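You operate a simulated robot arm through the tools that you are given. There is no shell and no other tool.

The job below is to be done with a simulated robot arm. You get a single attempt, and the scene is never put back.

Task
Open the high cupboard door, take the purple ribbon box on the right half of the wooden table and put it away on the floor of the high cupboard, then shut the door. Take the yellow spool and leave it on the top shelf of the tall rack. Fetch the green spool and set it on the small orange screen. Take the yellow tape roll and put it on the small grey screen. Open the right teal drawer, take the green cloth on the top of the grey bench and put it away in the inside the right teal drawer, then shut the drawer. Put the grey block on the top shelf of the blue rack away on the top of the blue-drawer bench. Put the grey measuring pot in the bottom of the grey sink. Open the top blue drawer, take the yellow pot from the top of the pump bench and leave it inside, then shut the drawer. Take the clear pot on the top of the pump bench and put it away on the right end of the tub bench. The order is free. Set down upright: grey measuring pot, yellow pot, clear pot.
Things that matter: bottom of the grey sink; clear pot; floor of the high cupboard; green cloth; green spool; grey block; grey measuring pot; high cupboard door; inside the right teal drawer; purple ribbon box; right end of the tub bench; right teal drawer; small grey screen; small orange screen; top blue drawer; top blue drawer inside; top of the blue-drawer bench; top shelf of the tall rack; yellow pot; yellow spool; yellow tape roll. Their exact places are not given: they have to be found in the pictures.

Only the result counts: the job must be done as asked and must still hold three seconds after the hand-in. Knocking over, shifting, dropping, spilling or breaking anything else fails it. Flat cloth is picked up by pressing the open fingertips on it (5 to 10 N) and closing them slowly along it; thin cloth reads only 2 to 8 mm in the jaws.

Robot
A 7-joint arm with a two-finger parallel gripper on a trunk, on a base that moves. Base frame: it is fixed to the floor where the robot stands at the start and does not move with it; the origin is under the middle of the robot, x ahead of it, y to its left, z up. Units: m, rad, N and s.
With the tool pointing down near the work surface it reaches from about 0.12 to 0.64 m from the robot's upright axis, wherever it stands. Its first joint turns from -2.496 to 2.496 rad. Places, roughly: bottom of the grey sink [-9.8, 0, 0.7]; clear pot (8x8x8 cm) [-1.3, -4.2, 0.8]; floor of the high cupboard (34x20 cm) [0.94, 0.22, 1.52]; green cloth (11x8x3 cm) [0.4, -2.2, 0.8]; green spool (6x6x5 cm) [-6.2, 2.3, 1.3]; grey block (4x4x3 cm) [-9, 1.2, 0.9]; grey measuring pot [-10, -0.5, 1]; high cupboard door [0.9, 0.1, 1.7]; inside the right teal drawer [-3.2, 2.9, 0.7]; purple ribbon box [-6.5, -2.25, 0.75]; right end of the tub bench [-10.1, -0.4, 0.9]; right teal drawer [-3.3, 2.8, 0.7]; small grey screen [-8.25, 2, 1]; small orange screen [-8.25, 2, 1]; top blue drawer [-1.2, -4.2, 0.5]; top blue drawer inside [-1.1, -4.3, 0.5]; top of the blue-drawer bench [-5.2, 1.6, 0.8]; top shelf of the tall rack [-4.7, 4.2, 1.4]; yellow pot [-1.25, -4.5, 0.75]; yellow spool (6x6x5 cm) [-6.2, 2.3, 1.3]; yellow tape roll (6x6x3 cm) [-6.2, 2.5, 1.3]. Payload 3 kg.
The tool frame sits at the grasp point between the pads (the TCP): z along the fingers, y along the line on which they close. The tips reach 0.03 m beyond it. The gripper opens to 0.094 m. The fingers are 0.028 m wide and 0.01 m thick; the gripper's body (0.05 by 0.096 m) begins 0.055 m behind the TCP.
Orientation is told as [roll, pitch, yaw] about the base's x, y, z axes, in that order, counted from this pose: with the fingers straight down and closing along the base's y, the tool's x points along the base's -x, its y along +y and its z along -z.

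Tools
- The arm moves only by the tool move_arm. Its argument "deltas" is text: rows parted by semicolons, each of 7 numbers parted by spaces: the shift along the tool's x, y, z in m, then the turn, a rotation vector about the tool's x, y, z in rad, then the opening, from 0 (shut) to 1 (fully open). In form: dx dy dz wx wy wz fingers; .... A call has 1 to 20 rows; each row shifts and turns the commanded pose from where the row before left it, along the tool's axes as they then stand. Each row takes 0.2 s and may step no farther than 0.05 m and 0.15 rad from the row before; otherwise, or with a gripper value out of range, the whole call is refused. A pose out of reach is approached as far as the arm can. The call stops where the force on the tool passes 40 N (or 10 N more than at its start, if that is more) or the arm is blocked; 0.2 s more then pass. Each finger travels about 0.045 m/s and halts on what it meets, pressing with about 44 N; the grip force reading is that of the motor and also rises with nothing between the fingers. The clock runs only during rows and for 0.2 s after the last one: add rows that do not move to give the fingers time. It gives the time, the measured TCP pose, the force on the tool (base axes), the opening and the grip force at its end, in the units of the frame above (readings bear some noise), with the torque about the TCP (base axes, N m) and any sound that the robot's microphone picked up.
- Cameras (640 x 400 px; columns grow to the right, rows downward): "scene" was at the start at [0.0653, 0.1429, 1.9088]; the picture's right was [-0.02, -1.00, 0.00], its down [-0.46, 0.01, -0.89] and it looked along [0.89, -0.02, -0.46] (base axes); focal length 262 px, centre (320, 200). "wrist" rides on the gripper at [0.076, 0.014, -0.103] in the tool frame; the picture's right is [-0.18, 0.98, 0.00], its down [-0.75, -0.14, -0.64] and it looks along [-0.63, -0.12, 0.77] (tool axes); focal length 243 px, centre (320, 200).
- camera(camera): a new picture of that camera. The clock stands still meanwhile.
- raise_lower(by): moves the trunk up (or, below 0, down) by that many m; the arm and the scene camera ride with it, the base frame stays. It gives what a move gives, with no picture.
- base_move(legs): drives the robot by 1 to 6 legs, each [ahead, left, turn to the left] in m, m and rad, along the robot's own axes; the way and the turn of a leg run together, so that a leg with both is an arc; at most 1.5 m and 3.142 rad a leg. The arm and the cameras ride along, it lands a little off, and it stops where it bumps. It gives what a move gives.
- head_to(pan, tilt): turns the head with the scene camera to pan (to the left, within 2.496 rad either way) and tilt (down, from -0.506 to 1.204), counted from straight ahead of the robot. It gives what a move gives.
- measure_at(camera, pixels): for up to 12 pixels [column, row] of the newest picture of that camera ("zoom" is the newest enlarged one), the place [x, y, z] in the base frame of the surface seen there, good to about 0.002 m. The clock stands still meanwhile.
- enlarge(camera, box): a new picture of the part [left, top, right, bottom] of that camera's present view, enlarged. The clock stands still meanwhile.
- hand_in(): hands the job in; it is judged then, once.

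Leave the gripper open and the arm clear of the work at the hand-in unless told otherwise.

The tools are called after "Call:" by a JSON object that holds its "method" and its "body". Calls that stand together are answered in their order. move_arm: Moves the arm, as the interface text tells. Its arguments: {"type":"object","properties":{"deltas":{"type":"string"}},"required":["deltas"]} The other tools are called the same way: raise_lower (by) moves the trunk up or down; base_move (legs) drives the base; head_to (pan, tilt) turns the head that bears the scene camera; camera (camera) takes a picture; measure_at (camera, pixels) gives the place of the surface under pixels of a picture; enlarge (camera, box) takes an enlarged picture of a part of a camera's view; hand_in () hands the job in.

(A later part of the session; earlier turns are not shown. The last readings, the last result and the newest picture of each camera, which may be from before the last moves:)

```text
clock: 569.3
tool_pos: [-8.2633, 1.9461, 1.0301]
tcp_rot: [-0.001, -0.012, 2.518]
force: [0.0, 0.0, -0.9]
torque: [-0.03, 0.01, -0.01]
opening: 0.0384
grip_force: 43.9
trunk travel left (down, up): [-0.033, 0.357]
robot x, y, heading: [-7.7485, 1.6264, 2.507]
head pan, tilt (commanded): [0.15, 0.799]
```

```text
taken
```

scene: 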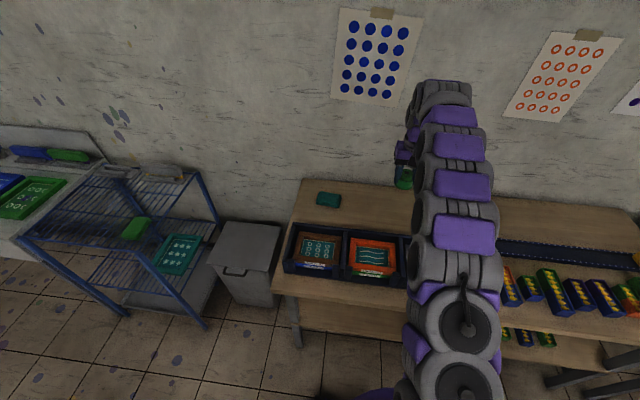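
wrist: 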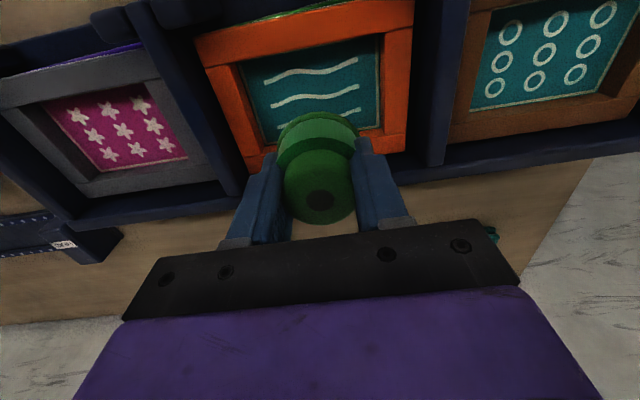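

Right above the orange screen's centre (within 4 mm). Lower gently.

Call:
{"method": "move_arm", "body": {"deltas": "0 0 0.03 0 0 0 0.25;0 0 0.03 0 0 0 0.25;0 0 0 0 0 0 0.25;0 0 0 0 0 0 0.25;0 0 0 0 0 0 0.25"}}

Call:
{"method": "camera", "body": {"camera": "wrist"}}

```text
clock: 570.5
tool_pos: [-8.2629, 1.9455, 0.9713]
tcp_rot: [-0.001, -0.01, 2.518]
force: [0.4, -0.5, -0.6]
torque: [0.0, 0.03, 0.0]
opening: 0.038
grip_force: 44.0
trunk travel left (down, up): [-0.033, 0.357]
robot x, y, heading: [-7.7503, 1.6273, 2.511]
head pan, tilt (commanded): [0.15, 0.799]
```

```text
taken
```

wrist: 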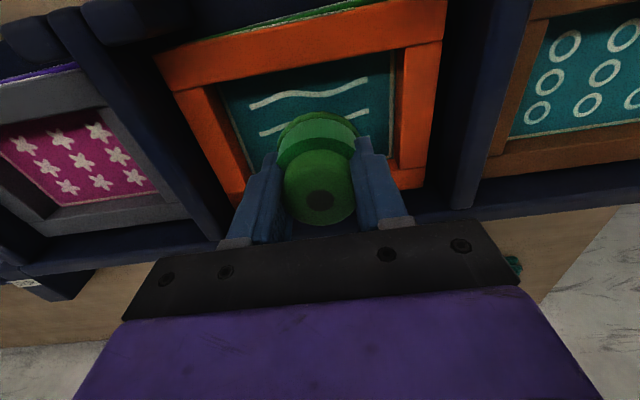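

Call:
{"method": "move_arm", "body": {"deltas": "0 0 0.02 0 0 0 0.25;0 0 0.015 0 0 0 0.25;0 0 0.004 0 0 0 0.25;0 0 0 0 0 0 0.25"}}

Call:
{"method": "camera", "body": {"camera": "wrist"}}

```text
clock: 571.5
tool_pos: [-8.2631, 1.9471, 0.9315]
tcp_rot: [0.0, -0.011, 2.518]
force: [0.3, 0.2, -1.1]
torque: [-0.01, -0.02, 0.0]
opening: 0.0383
grip_force: 43.8
trunk travel left (down, up): [-0.033, 0.357]
robot x, y, heading: [-7.747, 1.6273, 2.51]
head pan, tilt (commanded): [0.15, 0.799]
```

```text
taken
```

wrist: 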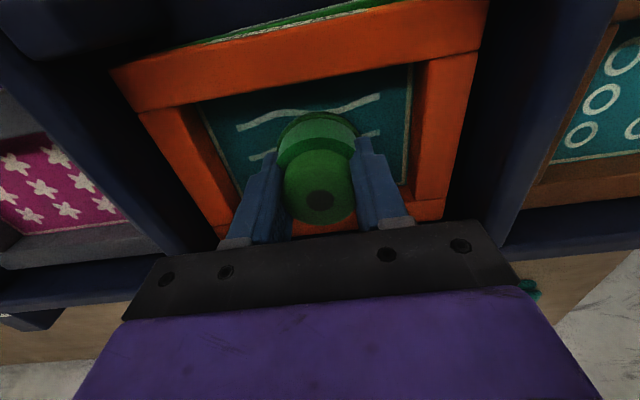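

Call:
{"method": "move_arm", "body": {"deltas": "0 0 0.003 0 0 0 0.25;0 0 0.003 0 0 0 0.25;0 0 0 0 0 0 0.25"}}

```text
clock: 572.3
tool_pos: [-8.265, 1.9469, 0.9267]
tcp_rot: [0.002, -0.011, 2.517]
force: [1.7, -1.3, 11.2]
torque: [-0.15, -0.3, 0.02]
opening: 0.0381
grip_force: 43.6
trunk travel left (down, up): [-0.033, 0.357]
robot x, y, heading: [-7.7528, 1.621, 2.508]
head pan, tilt (commanded): [0.15, 0.799]
```

The spool rests on the mesh (11 N). Open and rise straight up.

Call:
{"method": "move_arm", "body": {"deltas": "0 0 0 0 0 0 0.5;0 0 0 0 0 0 0.75;0 0 0 0 0 0 0.8;0 0 0 0 0 0 0.8;0 0 -0.02 0 0 0 0.8;0 0 -0.03 0 0 0 0.8;0 0 -0.04 0 0 0 0.8;0 0 -0.04 0 0 0 0.8;0 0 0 0 0 0 0.8"}}

Call:
{"method": "camera", "body": {"camera": "wrist"}}

```text
clock: 574.3
tool_pos: [-8.263, 1.945, 1.0536]
tcp_rot: [0.0, -0.009, 2.517]
force: [0.7, 0.6, 0.5]
torque: [-0.02, 0.0, 0.0]
opening: 0.0752
grip_force: 0.1
trunk travel left (down, up): [-0.033, 0.357]
robot x, y, heading: [-7.7486, 1.6238, 2.51]
head pan, tilt (commanded): [0.15, 0.799]
```

```text
taken
```

wrist: 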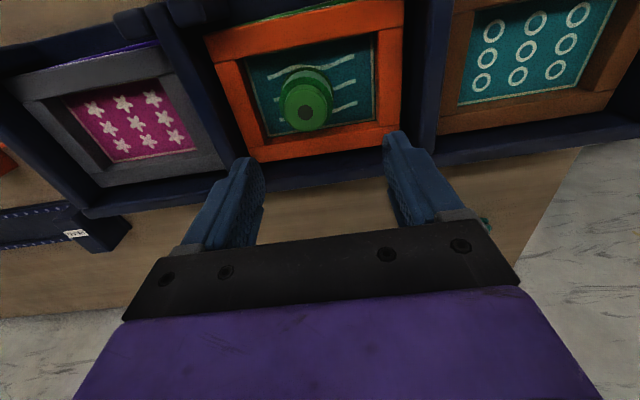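

Green spool sits on the orange screen. While here, measure the grey screen's mesh corners for the tape roll.

Call:
{"method": "measure_at", "body": {"camera": "wrist", "pixels": [[78, 102], [152, 84], [190, 146], [120, 160], [128, 122], [60, 110], [165, 75], [150, 170], [205, 145], [100, 80], [35, 85], [88, 195]]}}

```text
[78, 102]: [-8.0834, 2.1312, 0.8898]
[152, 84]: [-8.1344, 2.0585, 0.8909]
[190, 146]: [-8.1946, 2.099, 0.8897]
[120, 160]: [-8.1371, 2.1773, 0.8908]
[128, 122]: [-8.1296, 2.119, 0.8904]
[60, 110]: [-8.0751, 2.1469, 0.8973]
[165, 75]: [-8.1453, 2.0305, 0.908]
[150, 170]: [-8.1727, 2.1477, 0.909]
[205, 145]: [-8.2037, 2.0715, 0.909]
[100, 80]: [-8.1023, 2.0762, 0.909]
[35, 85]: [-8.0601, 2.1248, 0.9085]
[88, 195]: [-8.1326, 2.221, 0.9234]
```

Grey screen centre ≈(-8.144,2.120). Now fetch the yellow tape: raise up, back off, strafe right along the aisle, and turn to face the spool rack.

Call:
{"method": "raise_lower", "body": {"by": 0.35}}

Call:
{"method": "base_move", "body": {"legs": [[-0.12, 0, 0], [0, -1.35, 0.005], [0, -1.3, 0], [0, 0, 1.57]]}}

Call:
{"method": "camera", "body": {"camera": "scene"}}

```text
clock: 577.7
tool_pos: [-8.2635, 1.9463, 1.4039]
tcp_rot: [0.0, -0.007, 2.516]
force: [0.2, 0.4, -0.3]
torque: [0.0, 0.02, 0.01]
opening: 0.0753
grip_force: 0.1
trunk travel left (down, up): [-0.383, 0.007]
robot x, y, heading: [-7.7527, 1.6221, 2.506]
head pan, tilt (commanded): [0.15, 0.799]
```

```text
clock: 595.3
tool_pos: [-6.4209, 3.2094, 1.4036]
tcp_rot: [-0.001, -0.008, -2.183]
force: [-0.3, -1.0, 0.6]
torque: [-0.01, -0.03, -0.03]
opening: 0.0753
grip_force: 0.1
trunk travel left (down, up): [-0.383, 0.007]
robot x, y, heading: [-6.1103, 3.7286, -2.187]
head pan, tilt (commanded): [0.15, 0.799]
```

```text
taken
```

scene: 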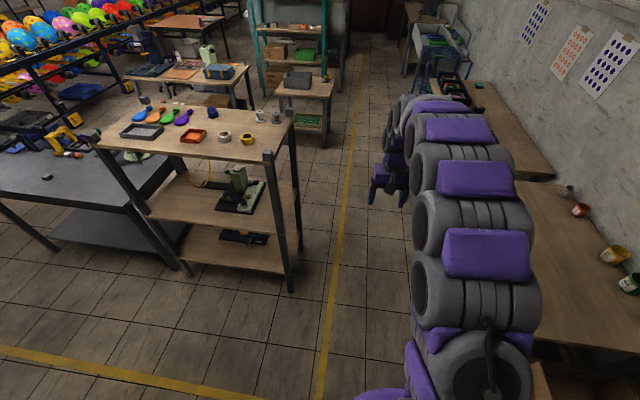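

Call:
{"method": "enlarge", "body": {"camera": "scene", "box": [170, 100, 310, 180]}}

Call:
{"method": "measure_at", "body": {"camera": "zoom", "pixels": [[355, 165], [355, 150], [355, 178], [340, 165], [372, 165], [245, 155], [355, 190], [470, 250], [355, 205]]}}

```text
4.57 times, centred on (240, 140) of scene
```

zoom: 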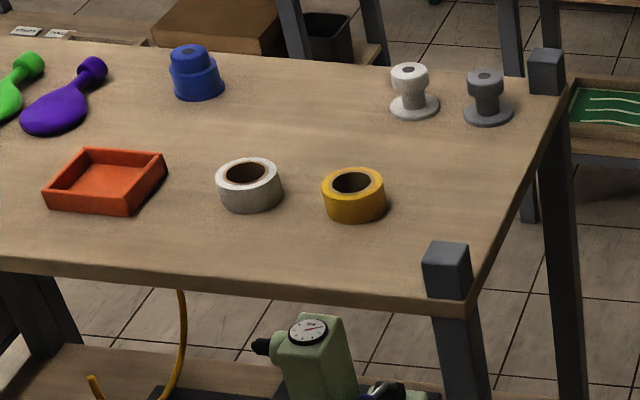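

```text
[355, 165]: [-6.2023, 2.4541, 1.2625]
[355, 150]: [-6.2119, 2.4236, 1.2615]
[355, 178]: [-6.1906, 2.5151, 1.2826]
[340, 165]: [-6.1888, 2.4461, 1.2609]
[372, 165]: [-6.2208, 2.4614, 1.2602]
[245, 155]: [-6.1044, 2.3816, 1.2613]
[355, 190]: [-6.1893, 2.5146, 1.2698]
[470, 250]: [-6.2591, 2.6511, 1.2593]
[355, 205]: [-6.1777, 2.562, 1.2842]
```

Strafe left 0.6 m, then forward 0.4 m to bring the gripper above the yellow tape.

Call:
{"method": "base_move", "body": {"legs": [[0, 0.6, -0.012], [0.4, 0, 0]]}}

Call:
{"method": "move_arm", "body": {"deltas": "0 0 0 0 0 0 1;0 0 0 0 0 0 1;0 0 0 0 0 0 1;0 0 0 0 0 0 1;0 0 0 0 0 0 1;0 0 0 0 0 0 1;0 0 0 0 0 0 1;0 0 0 0 0 0 1;0 0 0 0 0 0 1;0 0 0 0 0 0 1"}}

Call:
{"method": "camera", "body": {"camera": "wrist"}}

```text
clock: 600.8
tool_pos: [-6.1786, 2.5418, 1.4037]
tcp_rot: [-0.001, -0.009, -2.195]
force: [0.7, -0.5, -0.5]
torque: [0.02, 0.0, 0.01]
opening: 0.0751
grip_force: 0.1
trunk travel left (down, up): [-0.383, 0.007]
robot x, y, heading: [-5.8611, 3.052, -2.207]
head pan, tilt (commanded): [0.15, 0.799]
```

```text
clock: 603.0
tool_pos: [-6.1793, 2.5453, 1.4054]
tcp_rot: [0.002, -0.012, -2.196]
force: [0.8, 1.0, 0.2]
torque: [-0.02, -0.01, 0.01]
opening: 0.0942
grip_force: 0.0
trunk travel left (down, up): [-0.383, 0.007]
robot x, y, heading: [-5.8553, 3.0508, -2.203]
head pan, tilt (commanded): [0.15, 0.799]
```

```text
taken
```

wrist: 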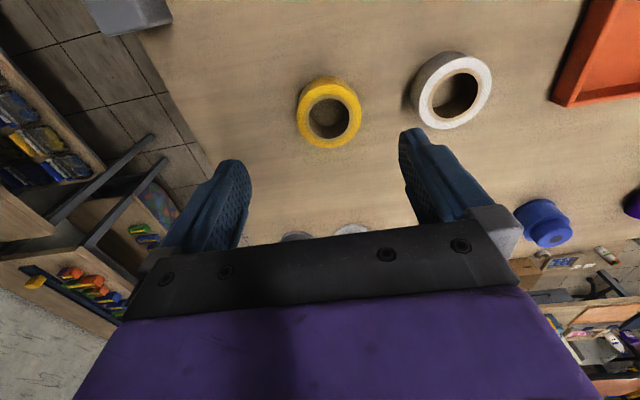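

Call:
{"method": "measure_at", "body": {"camera": "wrist", "pixels": [[302, 118], [356, 110], [331, 143], [326, 90], [330, 115], [312, 95], [345, 138], [435, 110]]}}

```text
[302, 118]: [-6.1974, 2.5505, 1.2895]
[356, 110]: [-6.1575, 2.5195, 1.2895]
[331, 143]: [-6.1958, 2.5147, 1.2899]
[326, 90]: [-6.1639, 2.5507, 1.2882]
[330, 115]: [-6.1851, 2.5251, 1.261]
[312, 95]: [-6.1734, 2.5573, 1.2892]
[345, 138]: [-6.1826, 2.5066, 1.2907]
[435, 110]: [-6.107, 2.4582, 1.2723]
```

Tape centre (-6.179,2.534), top z 1.290. Centre and descend to z≈1.296.

Call:
{"method": "move_arm", "body": {"deltas": "-0.009 0.006 0 0 0 0 1;0 0 0.03 0 0 0 1;0 0 0.03 0 0 0 1;0 0 0.02 0 0 0 1;0 0 0 0 0 0 1;0 0 0 0 0 0 1;0 0 0 0 0 0 1;0 0 0 0 0 0 1"}}

Call:
{"method": "camera", "body": {"camera": "wrist"}}

```text
clock: 604.8
tool_pos: [-6.1807, 2.5324, 1.3243]
tcp_rot: [0.004, -0.011, -2.194]
force: [-0.5, 0.3, 0.5]
torque: [0.0, 0.01, 0.04]
opening: 0.094
grip_force: 0.0
trunk travel left (down, up): [-0.383, 0.007]
robot x, y, heading: [-5.8619, 3.0575, -2.204]
head pan, tilt (commanded): [0.15, 0.799]
```

```text
taken
```

wrist: 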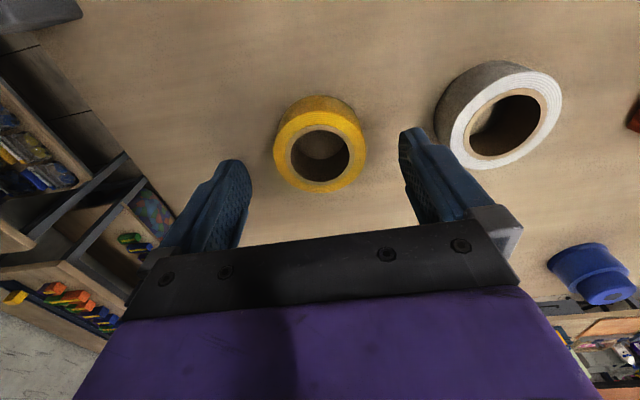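

Call:
{"method": "move_arm", "body": {"deltas": "0 0 0.015 0 0 0 0.9;0 0 0.014 0 0 0 0.9;0 0 0 0 0 0 0.9;0 0 0 0 0 0 0.7;0 0 0 0 0 0 0.55;0 0 0 0 0 0 0.5;0 0 0 0 0 0 0.5;0 0 0 0 0 0 0.5"}}

Call:
{"method": "camera", "body": {"camera": "wrist"}}

```text
clock: 606.6
tool_pos: [-6.1805, 2.5311, 1.2961]
tcp_rot: [0.004, -0.013, -2.196]
force: [-0.8, 1.1, 1.8]
torque: [0.05, 0.04, 0.03]
opening: 0.0584
grip_force: 43.9
trunk travel left (down, up): [-0.383, 0.007]
robot x, y, heading: [-5.8586, 3.0508, -2.206]
head pan, tilt (commanded): [0.15, 0.799]
```

```text
taken
```

wrist: 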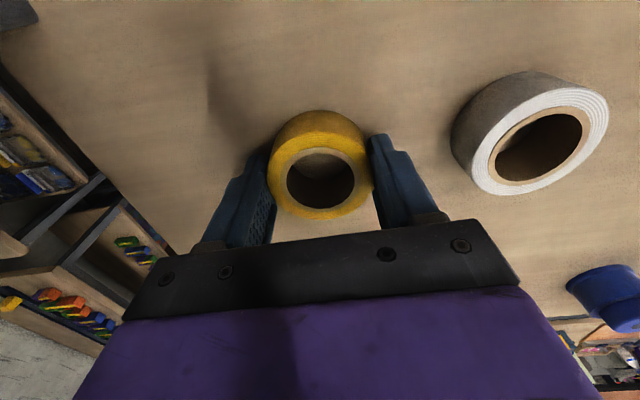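

Tape gripped (0.058). Lift it, go back to the corridor, turn to the far wall, and strafe to the grey screen.

Call:
{"method": "move_arm", "body": {"deltas": "0 0 -0.03 0 0 0 0.5;0 0 -0.03 0 0 0 0.5;0 0 -0.03 0 0 0 0.5;0 0 -0.02 0 0 0 0.5;0 0 0 0 0 0 0.5"}}

Call:
{"method": "base_move", "body": {"legs": [[-0.45, 0, 0], [0, 0, -1.56], [0.57, 0, 0], [0, 1.3, 0], [0, 1.2, 0]]}}

Call:
{"method": "camera", "body": {"camera": "scene"}}

```text
clock: 607.8
tool_pos: [-6.1798, 2.5331, 1.4081]
tcp_rot: [0.002, -0.011, -2.196]
force: [-0.1, 0.4, -0.8]
torque: [0.02, 0.0, 0.01]
opening: 0.0587
grip_force: 43.9
trunk travel left (down, up): [-0.383, 0.007]
robot x, y, heading: [-5.8571, 3.0539, -2.202]
head pan, tilt (commanded): [0.15, 0.799]
```

```text
clock: 628.9
tool_pos: [-8.0419, 2.0575, 1.4078]
tcp_rot: [0.005, -0.012, 2.516]
force: [-1.3, 0.1, -0.1]
torque: [0.01, -0.01, -0.04]
opening: 0.0584
grip_force: 44.3
trunk travel left (down, up): [-0.383, 0.007]
robot x, y, heading: [-7.5241, 1.7306, 2.503]
head pan, tilt (commanded): [0.15, 0.799]
```

```text
taken
```

scene: 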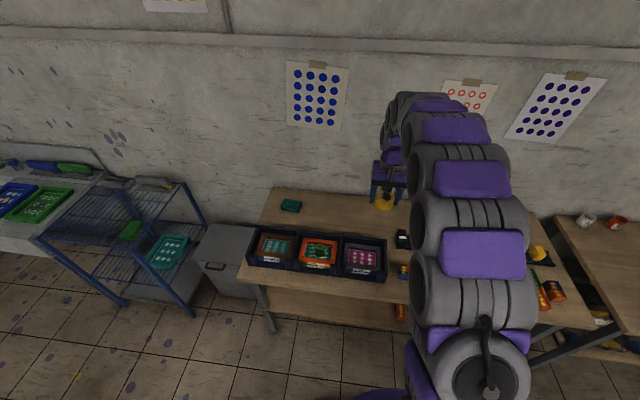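

Robot is nearly aligned with the grey screen. Forward 0.115 m and lower the trunk 0.35 m.

Call:
{"method": "base_move", "body": {"legs": [[0.115, 0, 0.008]]}}

Call:
{"method": "raise_lower", "body": {"by": -0.35}}

Call:
{"method": "move_arm", "body": {"deltas": "0 0 0 0 0 0 0.5;0 0 0 0 0 0 0.5;0 0 0 0 0 0 0.5;0 0 0 0 0 0 0.5"}}

Call:
{"method": "camera", "body": {"camera": "wrist"}}

```text
clock: 630.1
tool_pos: [-8.1435, 2.1075, 1.4071]
tcp_rot: [-0.003, -0.013, 2.525]
force: [-1.1, -0.8, -0.3]
torque: [0.02, -0.05, -0.02]
opening: 0.0586
grip_force: 43.9
trunk travel left (down, up): [-0.383, 0.007]
robot x, y, heading: [-7.6215, 1.7946, 2.516]
head pan, tilt (commanded): [0.15, 0.799]
```

```text
clock: 633.5
tool_pos: [-8.1357, 2.1113, 1.0594]
tcp_rot: [0.002, -0.015, 2.523]
force: [-0.4, 0.5, -1.5]
torque: [0.01, -0.01, 0.02]
opening: 0.0585
grip_force: 43.8
trunk travel left (down, up): [-0.033, 0.357]
robot x, y, heading: [-7.6214, 1.7955, 2.518]
head pan, tilt (commanded): [0.15, 0.799]
```

```text
clock: 634.5
tool_pos: [-8.136, 2.1111, 1.0597]
tcp_rot: [0.001, -0.015, 2.526]
force: [0.3, -0.8, -0.1]
torque: [0.03, 0.01, 0.03]
opening: 0.0586
grip_force: 44.1
trunk travel left (down, up): [-0.033, 0.357]
robot x, y, heading: [-7.6191, 1.7977, 2.515]
head pan, tilt (commanded): [0.15, 0.799]
```

```text
taken
```

wrist: 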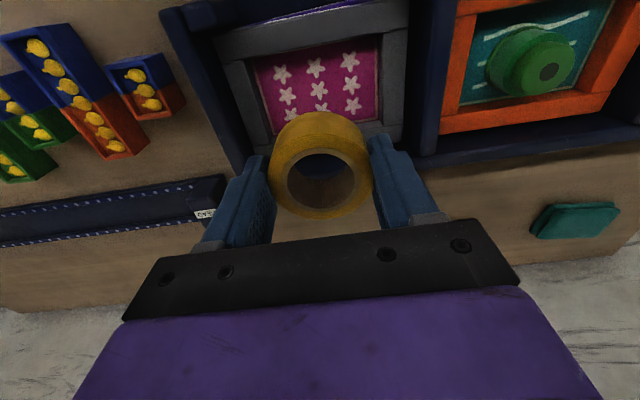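

Within 8 mm. Fine-tune and lower to the mesh.

Call:
{"method": "move_arm", "body": {"deltas": "-0.006 -0.005 0.03 0 0 0 0.5;0 0 0.03 0 0 0 0.5;0 0 0.03 0 0 0 0.5;0 0 0 0 0 0 0.5;0 0 0 0 0 0 0.5"}}

Call:
{"method": "camera", "body": {"camera": "wrist"}}

```text
clock: 635.8
tool_pos: [-8.1391, 2.1168, 0.9673]
tcp_rot: [0.002, -0.015, 2.524]
force: [0.6, -0.6, -1.0]
torque: [-0.01, 0.01, 0.01]
opening: 0.0587
grip_force: 43.7
trunk travel left (down, up): [-0.033, 0.357]
robot x, y, heading: [-7.6212, 1.7937, 2.514]
head pan, tilt (commanded): [0.15, 0.799]
```

```text
taken
```

wrist: 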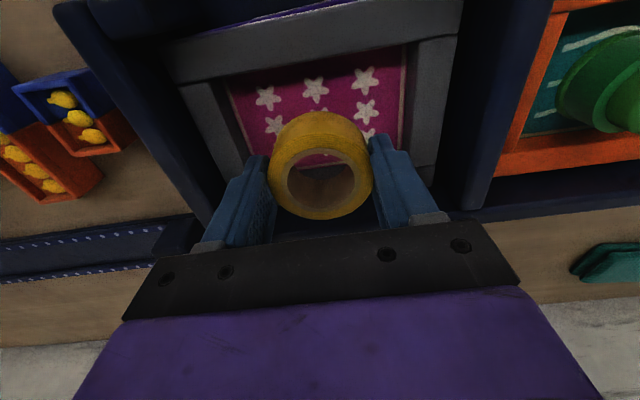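

Call:
{"method": "move_arm", "body": {"deltas": "0 0 0.02 0 0 0 0.5;0 0 0.015 0 0 0 0.5;0 0 0.003 0 0 0 0.5;0 0 0 0 0 0 0.5"}}

Call:
{"method": "move_arm", "body": {"deltas": "0 0 0.003 0 0 0 0.5;0 0 0 0 0 0 0.5"}}

```text
clock: 636.8
tool_pos: [-8.1392, 2.1188, 0.9325]
tcp_rot: [0.003, -0.013, 2.523]
force: [-0.4, -0.9, 0.2]
torque: [-0.02, 0.0, 0.0]
opening: 0.0583
grip_force: 44.2
trunk travel left (down, up): [-0.033, 0.357]
robot x, y, heading: [-7.6178, 1.7966, 2.513]
head pan, tilt (commanded): [0.15, 0.799]
```

```text
clock: 637.4
tool_pos: [-8.1405, 2.1178, 0.9282]
tcp_rot: [0.003, -0.015, 2.524]
force: [0.6, 0.0, 0.2]
torque: [0.01, 0.04, -0.03]
opening: 0.0584
grip_force: 44.2
trunk travel left (down, up): [-0.033, 0.357]
robot x, y, heading: [-7.6143, 1.7949, 2.515]
head pan, tilt (commanded): [0.15, 0.799]
```

Call:
{"method": "move_arm", "body": {"deltas": "0 0 0.002 0 0 0 0.5;0 0 0.002 0 0 0 0.5;0 0 0 0 0 0 0.5"}}

```text
clock: 638.1
tool_pos: [-8.1402, 2.119, 0.9283]
tcp_rot: [0.002, -0.021, 2.525]
force: [0.1, -3.2, 30.0]
torque: [-0.21, -0.64, -0.04]
opening: 0.0587
grip_force: 44.2
trunk travel left (down, up): [-0.033, 0.357]
robot x, y, heading: [-7.6195, 1.7958, 2.511]
head pan, tilt (commanded): [0.15, 0.799]
```

On the mesh (30 N). Ease, open and rise.

Call:
{"method": "move_arm", "body": {"deltas": "0 0 -0.002 0 0 0 0.5;0 0 0 0 0 0 0.75;0 0 0 0 0 0 0.85;0 0 0 0 0 0 0.85;0 0 -0.02 0 0 0 0.85;0 0 -0.03 0 0 0 0.85;0 0 -0.04 0 0 0 0.85;0 0 -0.04 0 0 0 0.85;0 0 0 0 0 0 0.85"}}

Call:
{"method": "camera", "body": {"camera": "wrist"}}

```text
clock: 640.1
tool_pos: [-8.1377, 2.1179, 1.0565]
tcp_rot: [0.001, -0.012, 2.52]
force: [0.1, -0.2, 0.8]
torque: [-0.01, -0.03, 0.01]
opening: 0.0801
grip_force: 0.0
trunk travel left (down, up): [-0.033, 0.357]
robot x, y, heading: [-7.6175, 1.7952, 2.515]
head pan, tilt (commanded): [0.15, 0.799]
```

```text
taken
```

wrist: 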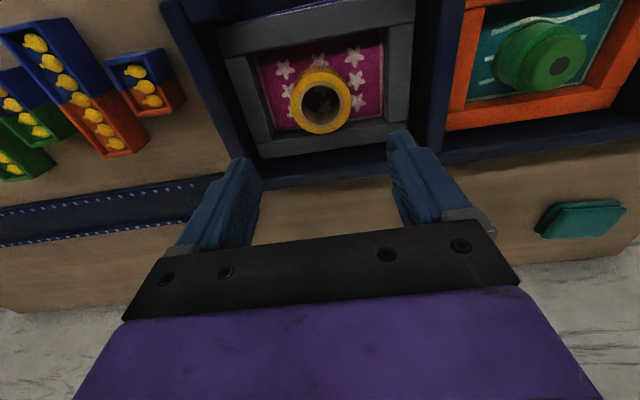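

The tape sits on the grey screen. Next is the purple ribbon box. I'll raise the arm, back off a bit and look around behind-left for the wooden table.

Call:
{"method": "raise_lower", "body": {"by": 0.25}}

Call:
{"method": "base_move", "body": {"legs": [[-0.12, 0, 0]]}}

Call:
{"method": "head_to", "body": {"pan": 2.2, "tilt": 0.3}}

Call:
{"method": "camera", "body": {"camera": "scene"}}

```text
clock: 642.7
tool_pos: [-8.138, 2.1178, 1.3072]
tcp_rot: [0.001, -0.014, 2.524]
force: [0.8, 0.6, 0.0]
torque: [0.01, -0.02, 0.01]
opening: 0.0799
grip_force: 0.0
trunk travel left (down, up): [-0.283, 0.107]
robot x, y, heading: [-7.6211, 1.7982, 2.511]
head pan, tilt (commanded): [0.15, 0.799]
```

```text
clock: 644.0
tool_pos: [-8.0387, 2.0463, 1.3077]
tcp_rot: [0.002, -0.015, 2.523]
force: [0.5, 0.4, -0.6]
torque: [0.04, 0.04, -0.01]
opening: 0.0797
grip_force: 0.1
trunk travel left (down, up): [-0.283, 0.107]
robot x, y, heading: [-7.5246, 1.726, 2.513]
head pan, tilt (commanded): [0.15, 0.799]
```

```text
clock: 645.9
tool_pos: [-8.0386, 2.0457, 1.3084]
tcp_rot: [0.002, -0.015, 2.521]
force: [0.9, -0.3, -0.2]
torque: [0.01, -0.01, -0.01]
opening: 0.0799
grip_force: 0.0
trunk travel left (down, up): [-0.283, 0.107]
robot x, y, heading: [-7.5226, 1.7258, 2.515]
head pan, tilt (commanded): [2.201, 0.3]
```

```text
taken
```

scene: 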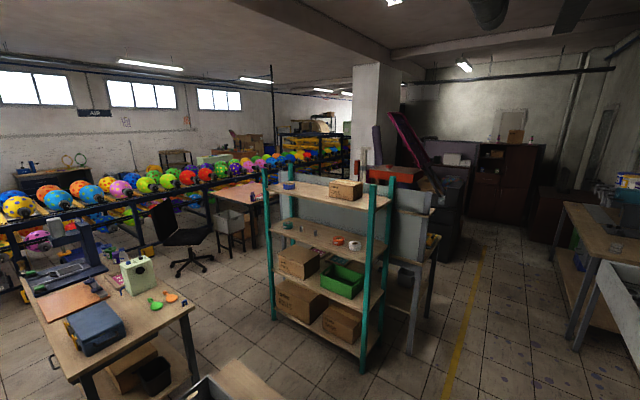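

Call:
{"method": "enlarge", "body": {"camera": "scene", "box": [140, 150, 300, 290]}}

Call:
{"method": "measure_at", "body": {"camera": "scene", "pixels": [[240, 190], [215, 190], [258, 185], [190, 235], [190, 270], [240, 250], [270, 315], [360, 365], [410, 350], [190, 310], [130, 345], [440, 230]]}}

```text
2.86 times, centred on (220, 220) of scene
```

zoom: 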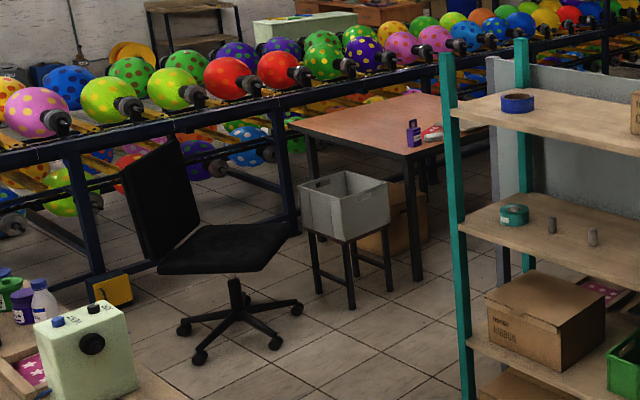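

```text
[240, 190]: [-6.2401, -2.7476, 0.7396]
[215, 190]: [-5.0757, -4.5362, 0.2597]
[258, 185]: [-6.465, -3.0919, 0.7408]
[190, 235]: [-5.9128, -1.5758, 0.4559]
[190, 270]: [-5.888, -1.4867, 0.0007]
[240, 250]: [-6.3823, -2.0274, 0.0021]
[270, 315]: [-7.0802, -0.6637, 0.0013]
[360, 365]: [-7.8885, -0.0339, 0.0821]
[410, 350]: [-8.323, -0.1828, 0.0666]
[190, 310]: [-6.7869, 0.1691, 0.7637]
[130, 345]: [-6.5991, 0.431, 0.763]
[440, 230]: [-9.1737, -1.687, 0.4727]
```

I see the purple box at the near corner of the reddish table, beyond a chair and a stool with a grey crate. I'll tuck the arm, strafe to the gap between the small table and the teal rack (u≈4.22), and turn to face it.

Call:
{"method": "move_arm", "body": {"deltas": "0.03 0 0.03 0 0 0 0.85;0.03 0 0.03 0 0 0 0.85;0.03 0 0.03 0 0 0 0.85;0.03 0 0.03 0 0 0 0.85;0.03 0 0.01 0 0 0 0.85;0.03 0 0 0 0 0 0.85"}}

Call:
{"method": "base_move", "body": {"legs": [[0, 1.21, 0], [0, 0, 1.57], [0, 0, 1.57]]}}

Call:
{"method": "head_to", "body": {"pan": -0.2, "tilt": 0.5}}

Call:
{"method": "camera", "body": {"camera": "scene"}}

```text
clock: 647.3
tool_pos: [-7.8931, 1.9425, 1.1753]
tcp_rot: [0.001, -0.015, 2.523]
force: [-0.9, -0.5, 0.3]
torque: [0.01, 0.0, 0.03]
opening: 0.0799
grip_force: 0.2
trunk travel left (down, up): [-0.283, 0.107]
robot x, y, heading: [-7.5206, 1.726, 2.513]
head pan, tilt (commanded): [2.201, 0.3]
```

```text
clock: 661.1
tool_pos: [-7.8794, 0.509, 1.1755]
tcp_rot: [0.002, -0.015, -0.646]
force: [-0.1, -0.4, 0.8]
torque: [-0.03, 0.0, -0.03]
opening: 0.0798
grip_force: 0.1
trunk travel left (down, up): [-0.283, 0.107]
robot x, y, heading: [-8.2483, 0.7359, -0.654]
head pan, tilt (commanded): [2.201, 0.3]
```

```text
clock: 663.3
tool_pos: [-7.8806, 0.5078, 1.1766]
tcp_rot: [0.001, -0.015, -0.647]
force: [0.0, -0.1, 0.4]
torque: [-0.01, -0.01, -0.01]
opening: 0.0801
grip_force: 0.1
trunk travel left (down, up): [-0.283, 0.107]
robot x, y, heading: [-8.2447, 0.7322, -0.654]
head pan, tilt (commanded): [-0.201, 0.499]
```

```text
taken
```

scene: 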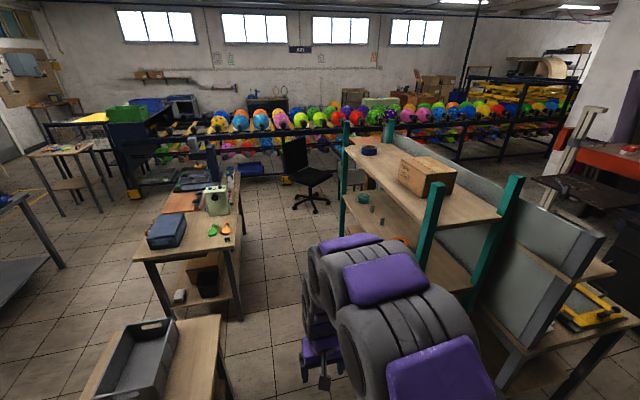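

Call:
{"method": "measure_at", "body": {"camera": "scene", "pixels": [[222, 318], [225, 385], [238, 215], [240, 318], [343, 230], [432, 240], [305, 200], [300, 170], [280, 260], [350, 185], [345, 130], [470, 300]]}}

```text
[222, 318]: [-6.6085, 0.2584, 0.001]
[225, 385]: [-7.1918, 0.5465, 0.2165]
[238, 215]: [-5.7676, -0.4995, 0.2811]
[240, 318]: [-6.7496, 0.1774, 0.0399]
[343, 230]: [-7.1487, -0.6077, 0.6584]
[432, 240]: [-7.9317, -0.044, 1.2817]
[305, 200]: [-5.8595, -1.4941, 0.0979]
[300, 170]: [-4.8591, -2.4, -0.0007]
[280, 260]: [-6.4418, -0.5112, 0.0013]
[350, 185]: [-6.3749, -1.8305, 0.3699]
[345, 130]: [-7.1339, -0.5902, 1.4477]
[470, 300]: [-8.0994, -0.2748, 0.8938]
```

The passage (u 3.82–4.65) is wide enough. Drive forward 2.2 m, then strafe right 1.35 m to face the table.

Call:
{"method": "base_move", "body": {"legs": [[0, 0, 0.026], [1.1, 0, 0], [1.1, 0, 0]]}}

Call:
{"method": "head_to", "body": {"pan": -0.6, "tilt": 0.5}}

Call:
{"method": "camera", "body": {"camera": "scene"}}

```text
clock: 674.5
tool_pos: [-6.1203, -0.8048, 1.1761]
tcp_rot: [0.003, -0.015, -0.646]
force: [-0.1, -0.3, -0.3]
torque: [0.0, -0.03, 0.02]
opening: 0.08
grip_force: 0.1
trunk travel left (down, up): [-0.283, 0.107]
robot x, y, heading: [-6.4857, -0.5748, -0.657]
head pan, tilt (commanded): [-0.201, 0.499]
```

```text
clock: 675.4
tool_pos: [-6.1206, -0.8034, 1.1762]
tcp_rot: [0.004, -0.017, -0.646]
force: [0.5, 0.3, 0.6]
torque: [0.02, 0.02, 0.0]
opening: 0.0799
grip_force: 0.1
trunk travel left (down, up): [-0.283, 0.107]
robot x, y, heading: [-6.4886, -0.5739, -0.656]
head pan, tilt (commanded): [-0.6, 0.499]
```

```text
taken
```

scene: 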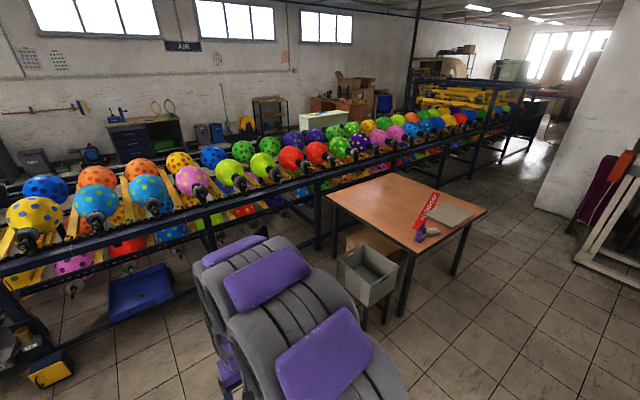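

The table is visible: purple box at (421,232) near its front corner, stool with crate in front-left. Zoom and measure.

Call:
{"method": "enlarge", "body": {"camera": "scene", "box": [320, 160, 500, 320]}}

Call:
{"method": "measure_at", "body": {"camera": "scene", "pixels": [[421, 228], [421, 238], [413, 250], [400, 315], [487, 210], [330, 205], [340, 260], [398, 265], [368, 300], [455, 275], [432, 235], [450, 225]]}}

```text
2.50 times, centred on (410, 240) of scene
```

zoom: 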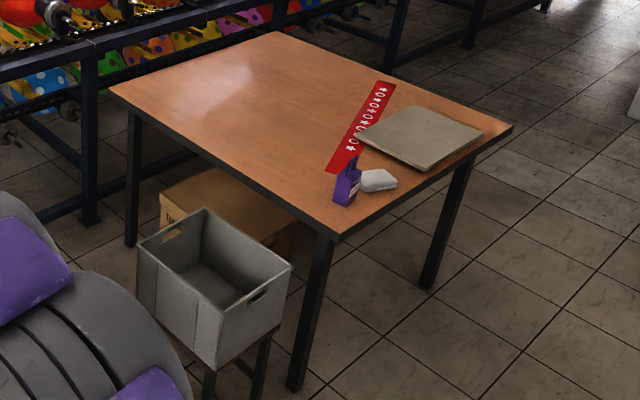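

```text
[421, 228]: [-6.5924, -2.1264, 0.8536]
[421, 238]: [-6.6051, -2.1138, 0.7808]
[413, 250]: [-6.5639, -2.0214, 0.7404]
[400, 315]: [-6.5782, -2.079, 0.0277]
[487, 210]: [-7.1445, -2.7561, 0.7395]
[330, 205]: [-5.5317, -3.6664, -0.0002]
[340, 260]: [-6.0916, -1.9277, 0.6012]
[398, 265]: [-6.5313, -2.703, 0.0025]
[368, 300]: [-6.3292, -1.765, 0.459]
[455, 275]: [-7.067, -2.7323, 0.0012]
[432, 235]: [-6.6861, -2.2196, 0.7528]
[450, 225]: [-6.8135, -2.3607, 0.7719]
```

The purple box stands at (-6.60,-2.12) right at the table's front edge (v≈4.14). Strafe right 1.33 m to face it and look closely.

Call:
{"method": "base_move", "body": {"legs": [[0, 0, 0.028], [0, -1.3, 0]]}}

Call:
{"method": "head_to", "body": {"pan": 0.1, "tilt": 0.85}}

Call:
{"method": "camera", "body": {"camera": "scene"}}

```text
clock: 682.2
tool_pos: [-6.8575, -1.8317, 1.1762]
tcp_rot: [0.0, -0.017, -0.602]
force: [-0.2, 0.7, 0.2]
torque: [-0.04, 0.03, -0.03]
opening: 0.0802
grip_force: 0.1
trunk travel left (down, up): [-0.283, 0.107]
robot x, y, heading: [-7.2318, -1.6194, -0.61]
head pan, tilt (commanded): [-0.6, 0.499]
```

```text
clock: 683.3
tool_pos: [-6.8592, -1.8343, 1.1767]
tcp_rot: [0.004, -0.018, -0.602]
force: [0.7, 0.6, 0.3]
torque: [0.0, -0.03, -0.01]
opening: 0.0799
grip_force: 0.0
trunk travel left (down, up): [-0.283, 0.107]
robot x, y, heading: [-7.2296, -1.6228, -0.615]
head pan, tilt (commanded): [0.099, 0.85]
```

```text
taken
```

scene: 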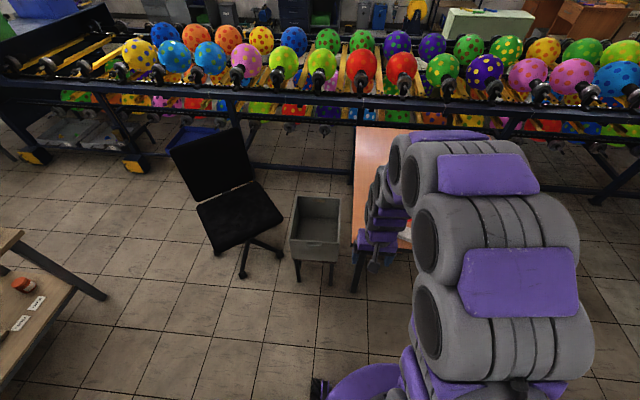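

Call:
{"method": "camera", "body": {"camera": "wrist"}}

Call:
{"method": "measure_at", "body": {"camera": "wrist", "pixels": [[320, 200], [300, 180], [250, 160], [350, 190], [400, 180], [200, 200]]}}

```text
taken
```

wrist: 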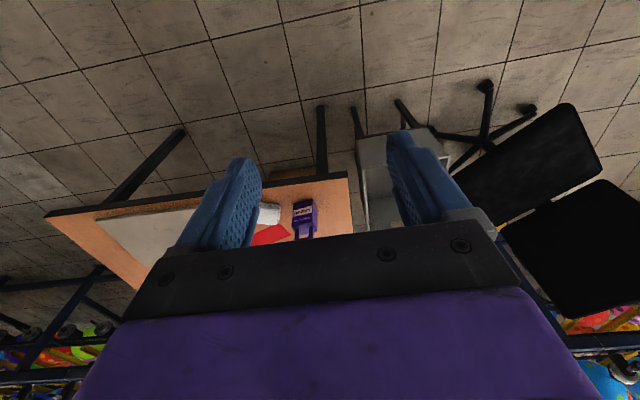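

```text
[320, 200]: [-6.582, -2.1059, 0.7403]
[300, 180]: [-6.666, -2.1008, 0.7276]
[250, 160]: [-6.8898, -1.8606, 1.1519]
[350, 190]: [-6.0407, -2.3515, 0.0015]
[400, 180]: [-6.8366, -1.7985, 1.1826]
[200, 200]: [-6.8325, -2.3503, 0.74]
```

Call:
{"method": "enlarge", "body": {"camera": "wrist", "box": [250, 170, 370, 250]}}

Call:
{"method": "measure_at", "body": {"camera": "zoom", "pixels": [[290, 170], [335, 160], [235, 180], [350, 155], [290, 230], [240, 280], [335, 265], [300, 340], [270, 260], [320, 250], [290, 200], [330, 235]]}}

```text
5.00 times, centred on (310, 210) of wrist
```

zoom: 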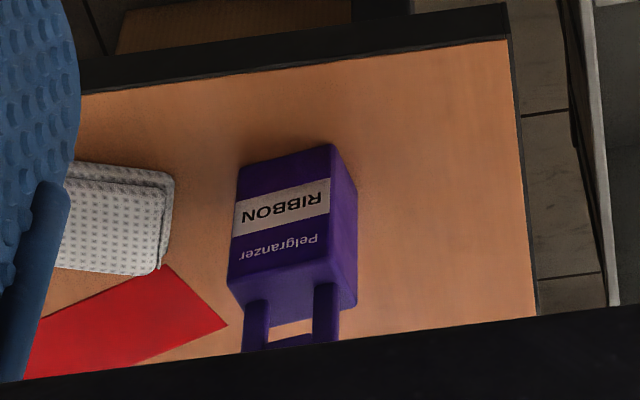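

```text
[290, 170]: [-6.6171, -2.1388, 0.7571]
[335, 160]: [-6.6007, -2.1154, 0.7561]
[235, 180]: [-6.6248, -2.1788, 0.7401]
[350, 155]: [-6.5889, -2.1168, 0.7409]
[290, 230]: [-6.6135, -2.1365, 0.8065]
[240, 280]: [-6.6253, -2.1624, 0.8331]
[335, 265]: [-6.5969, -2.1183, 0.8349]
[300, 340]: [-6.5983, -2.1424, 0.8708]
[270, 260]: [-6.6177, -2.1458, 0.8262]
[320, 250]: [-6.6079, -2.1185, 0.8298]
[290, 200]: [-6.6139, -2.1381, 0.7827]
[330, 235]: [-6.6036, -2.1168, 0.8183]
```

The box is upright, ~5.3 cm wide, front face at about (-6.611,-2.139), nearly square to the table edge. I'll grip it horizontally from the front. First extend/shift the arm and lower the trunk 0.2 m.

Call:
{"method": "move_arm", "body": {"deltas": "-0.035 -0.033 0 0 0 0 1;-0.035 -0.033 0 0 0 0 1;-0.035 -0.033 0 0 0 0.02 1"}}

Call:
{"method": "raise_lower", "body": {"by": -0.2}}

Call:
{"method": "move_arm", "body": {"deltas": "0 0 0.018 0 -0.15 0 1;0.0027 0 0.0178 0 -0.15 0 1;0.0053 0 0.0172 0 -0.15 0 1;0.0078 0 0.0162 0 -0.15 0 1;0.0102 0 0.0149 0 -0.15 0 1;0.0123 0 0.0132 0 -0.15 0 1;0.0141 0 0.0112 0 -0.15 0 1;0.0156 0 0.009 0 -0.15 0 1;0.0168 0 0.0065 0 -0.15 0 1;0.0176 0 0.0039 0 -0.15 0 1;0.018 0 0.0013 0 -0.0708 0 1"}}

Call:
{"method": "camera", "body": {"camera": "wrist"}}

Call:
{"method": "camera", "body": {"camera": "scene"}}

```text
clock: 684.1
tool_pos: [-6.8283, -1.9772, 1.1758]
tcp_rot: [0.007, -0.015, -0.623]
force: [0.4, -0.4, 0.0]
torque: [0.0, -0.01, -0.02]
opening: 0.0942
grip_force: 0.2
trunk travel left (down, up): [-0.283, 0.107]
robot x, y, heading: [-7.2319, -1.6243, -0.609]
head pan, tilt (commanded): [0.099, 0.85]
```

```text
clock: 686.3
tool_pos: [-6.8284, -1.975, 0.9768]
tcp_rot: [0.004, -0.019, -0.622]
force: [-0.4, 0.2, -0.2]
torque: [-0.02, 0.02, 0.02]
opening: 0.0939
grip_force: 0.1
trunk travel left (down, up): [-0.083, 0.307]
robot x, y, heading: [-7.232, -1.6294, -0.607]
head pan, tilt (commanded): [0.099, 0.85]
```

```text
clock: 688.7
tool_pos: [-6.776, -1.9945, 0.8384]
tcp_rot: [2.931, -1.55, 2.728]
force: [0.3, 0.0, -0.3]
torque: [-0.03, 0.0, 0.02]
opening: 0.0941
grip_force: 0.0
out of reach, approached as far as the arm can: row 6, 7
trunk travel left (down, up): [-0.083, 0.307]
robot x, y, heading: [-7.2317, -1.621, -0.611]
head pan, tilt (commanded): [0.099, 0.85]
```

```text
taken
```

wrist: 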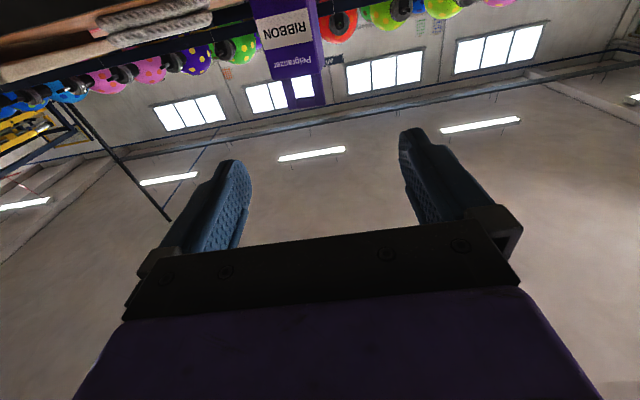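

```text
taken
```

scene: 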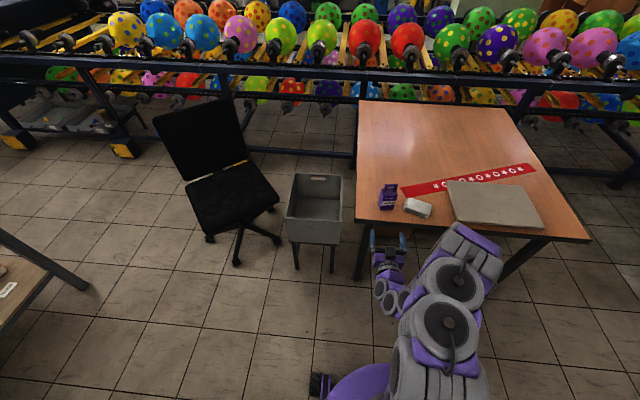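

Now the tool is horizontal in front of the table. Zoom to measure the box and gripper from here.

Call:
{"method": "enlarge", "body": {"camera": "scene", "box": [340, 160, 460, 280]}}

Call:
{"method": "measure_at", "body": {"camera": "zoom", "pixels": [[215, 200], [260, 200], [240, 240], [215, 235], [262, 235], [235, 175], [240, 215], [240, 195], [250, 130], [370, 210], [300, 270], [160, 300]]}}

```text
3.33 times, centred on (400, 220) of scene
```

zoom: 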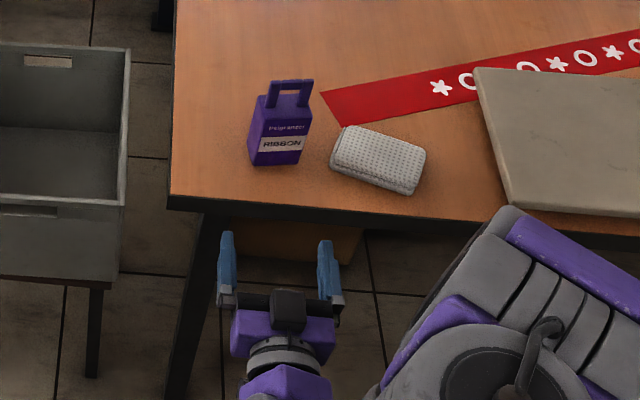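

```text
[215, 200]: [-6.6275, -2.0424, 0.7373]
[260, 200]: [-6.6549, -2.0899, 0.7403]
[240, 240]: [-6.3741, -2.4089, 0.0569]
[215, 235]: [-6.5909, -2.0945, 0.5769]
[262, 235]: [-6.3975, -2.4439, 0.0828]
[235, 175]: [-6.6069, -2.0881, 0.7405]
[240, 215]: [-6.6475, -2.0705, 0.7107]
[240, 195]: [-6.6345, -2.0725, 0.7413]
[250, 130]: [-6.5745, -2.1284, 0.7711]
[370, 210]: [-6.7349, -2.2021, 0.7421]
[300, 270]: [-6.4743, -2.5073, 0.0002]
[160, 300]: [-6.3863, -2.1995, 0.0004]
```

Call:
{"method": "measure_at", "body": {"camera": "zoom", "pixels": [[262, 155], [297, 152], [268, 130], [305, 128], [255, 140], [285, 118], [275, 95], [310, 95], [335, 165], [350, 130], [345, 150], [280, 160]]}}

```text
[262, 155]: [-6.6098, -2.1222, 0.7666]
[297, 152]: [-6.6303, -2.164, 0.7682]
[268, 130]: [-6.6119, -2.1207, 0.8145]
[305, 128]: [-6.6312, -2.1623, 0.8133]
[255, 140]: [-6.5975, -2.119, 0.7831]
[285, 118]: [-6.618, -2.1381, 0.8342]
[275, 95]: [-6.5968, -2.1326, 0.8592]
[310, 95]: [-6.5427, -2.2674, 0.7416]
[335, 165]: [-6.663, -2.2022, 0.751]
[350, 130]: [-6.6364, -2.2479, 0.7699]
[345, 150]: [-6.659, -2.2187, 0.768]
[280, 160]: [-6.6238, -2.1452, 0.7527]
```

The box faces yaw≈−0.445 (tool is at −0.624); face centre ≈(-6.621,-2.1445), width ≈5.7 cm; the white pad is ≥4 cm to its right. Drive 0.1 m closer, yaw the tool +0.17, shift right and down to z≈0.79.

Call:
{"method": "base_move", "body": {"legs": [[0.1, 0, 0]]}}

Call:
{"method": "move_arm", "body": {"deltas": "0.024 -0.026 0 -0.085 0 0 1;0.024 -0.026 0 -0.085 0 0 1;0 0 0 0 0 0 1;0 0 0 0 0 0 1;0 0 0 0 0 0 1;0 0 0 0 0 0 1"}}

Call:
{"method": "camera", "body": {"camera": "wrist"}}

Call:
{"method": "enlarge", "body": {"camera": "scene", "box": [340, 160, 480, 280]}}

```text
clock: 689.8
tool_pos: [-6.6924, -2.0507, 0.8374]
tcp_rot: [2.901, -1.552, 2.758]
force: [0.5, 0.9, 0.0]
torque: [0.0, 0.0, 0.01]
opening: 0.0941
grip_force: 0.0
trunk travel left (down, up): [-0.083, 0.307]
robot x, y, heading: [-7.1463, -1.6793, -0.611]
head pan, tilt (commanded): [0.099, 0.85]
```

```text
clock: 691.2
tool_pos: [-6.7209, -2.0958, 0.7892]
tcp_rot: [3.001, -1.552, 2.83]
force: [-0.5, 0.2, 0.3]
torque: [0.03, 0.01, -0.04]
opening: 0.0942
grip_force: 0.1
trunk travel left (down, up): [-0.083, 0.307]
robot x, y, heading: [-7.1467, -1.6848, -0.617]
head pan, tilt (commanded): [0.099, 0.85]
```

```text
taken
```

wrist: 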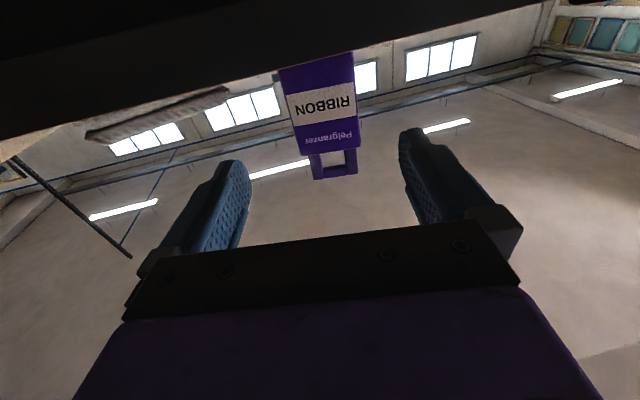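

```text
3.33 times, centred on (410, 220) of scene
```

zoom: 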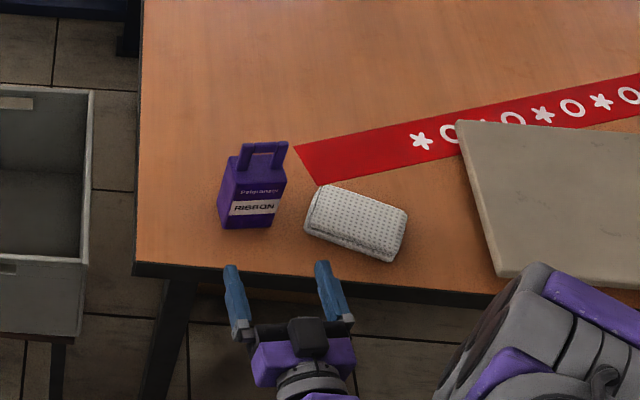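

Aligned laterally (0 mm), box face 0.111 m ahead. To clear the white pad I'll raise 1 cm, narrow the opening to 0.8 and advance.

Call:
{"method": "move_arm", "body": {"deltas": "-0.011 0 0 0 0 0 0.8;0 0 0.028 0 0 0 0.8;0 0 0.028 0 0 0 0.8;0 0 0 0 0 0 0.8;0 0 0 0 0 0 0.8"}}

Call:
{"method": "camera", "body": {"camera": "wrist"}}

Call:
{"method": "enlarge", "body": {"camera": "scene", "box": [340, 160, 480, 280]}}

```text
clock: 692.4
tool_pos: [-6.6714, -2.1187, 0.801]
tcp_rot: [3.054, -1.552, 2.777]
force: [0.9, -1.0, -0.7]
torque: [0.03, 0.0, 0.07]
opening: 0.075
grip_force: 0.1
trunk travel left (down, up): [-0.083, 0.307]
robot x, y, heading: [-7.1529, -1.682, -0.616]
head pan, tilt (commanded): [0.099, 0.85]
```

```text
taken
```

wrist: 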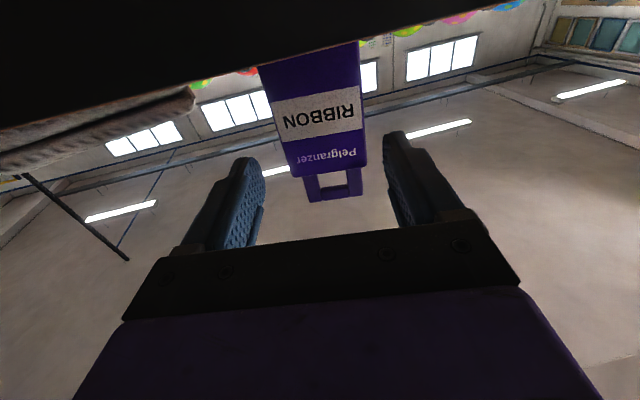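

```text
3.33 times, centred on (410, 220) of scene
```

zoom: 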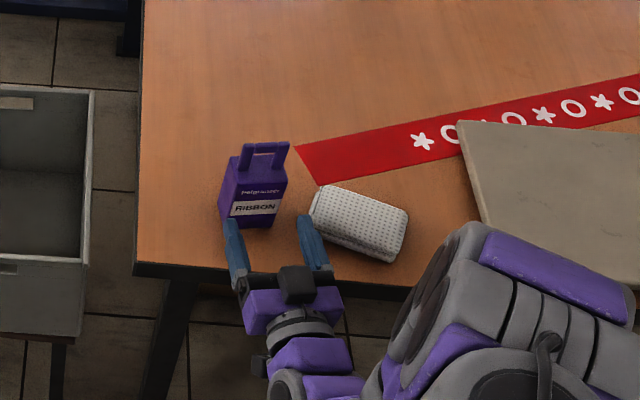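

Still centred (1 mm). Advance the remaining 6 cm and close on the box.

Call:
{"method": "move_arm", "body": {"deltas": "0 0 0.03 0 0 0 0.8;0 0 0.03 0 0 0 0.8;0 0 0 0 0 0 0.8;0 0 0 0 0 0 0.8;0 0 0 0 0 0 0.65;0 0 0 0 0 0 0.5;0 0 0 0 0 0 0.45;0 0 0 0 0 0 0.45"}}

Call:
{"method": "camera", "body": {"camera": "wrist"}}

Call:
{"method": "enlarge", "body": {"camera": "scene", "box": [340, 160, 480, 280]}}

```text
clock: 694.2
tool_pos: [-6.6177, -2.1441, 0.8046]
tcp_rot: [3.065, -1.55, 2.764]
force: [0.6, 0.6, 0.0]
torque: [0.02, 0.02, 0.01]
opening: 0.0657
grip_force: 44.3
trunk travel left (down, up): [-0.083, 0.307]
robot x, y, heading: [-7.1517, -1.6833, -0.614]
head pan, tilt (commanded): [0.099, 0.85]
```

```text
taken
```

wrist: 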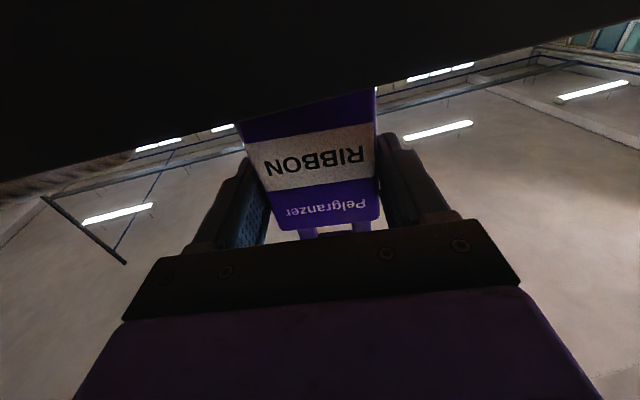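

```text
3.33 times, centred on (410, 220) of scene
```

zoom: 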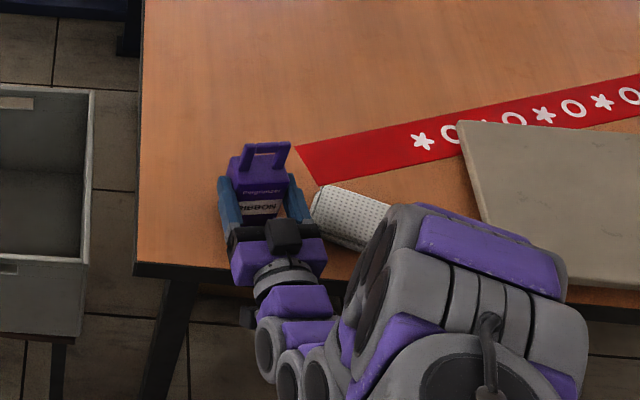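

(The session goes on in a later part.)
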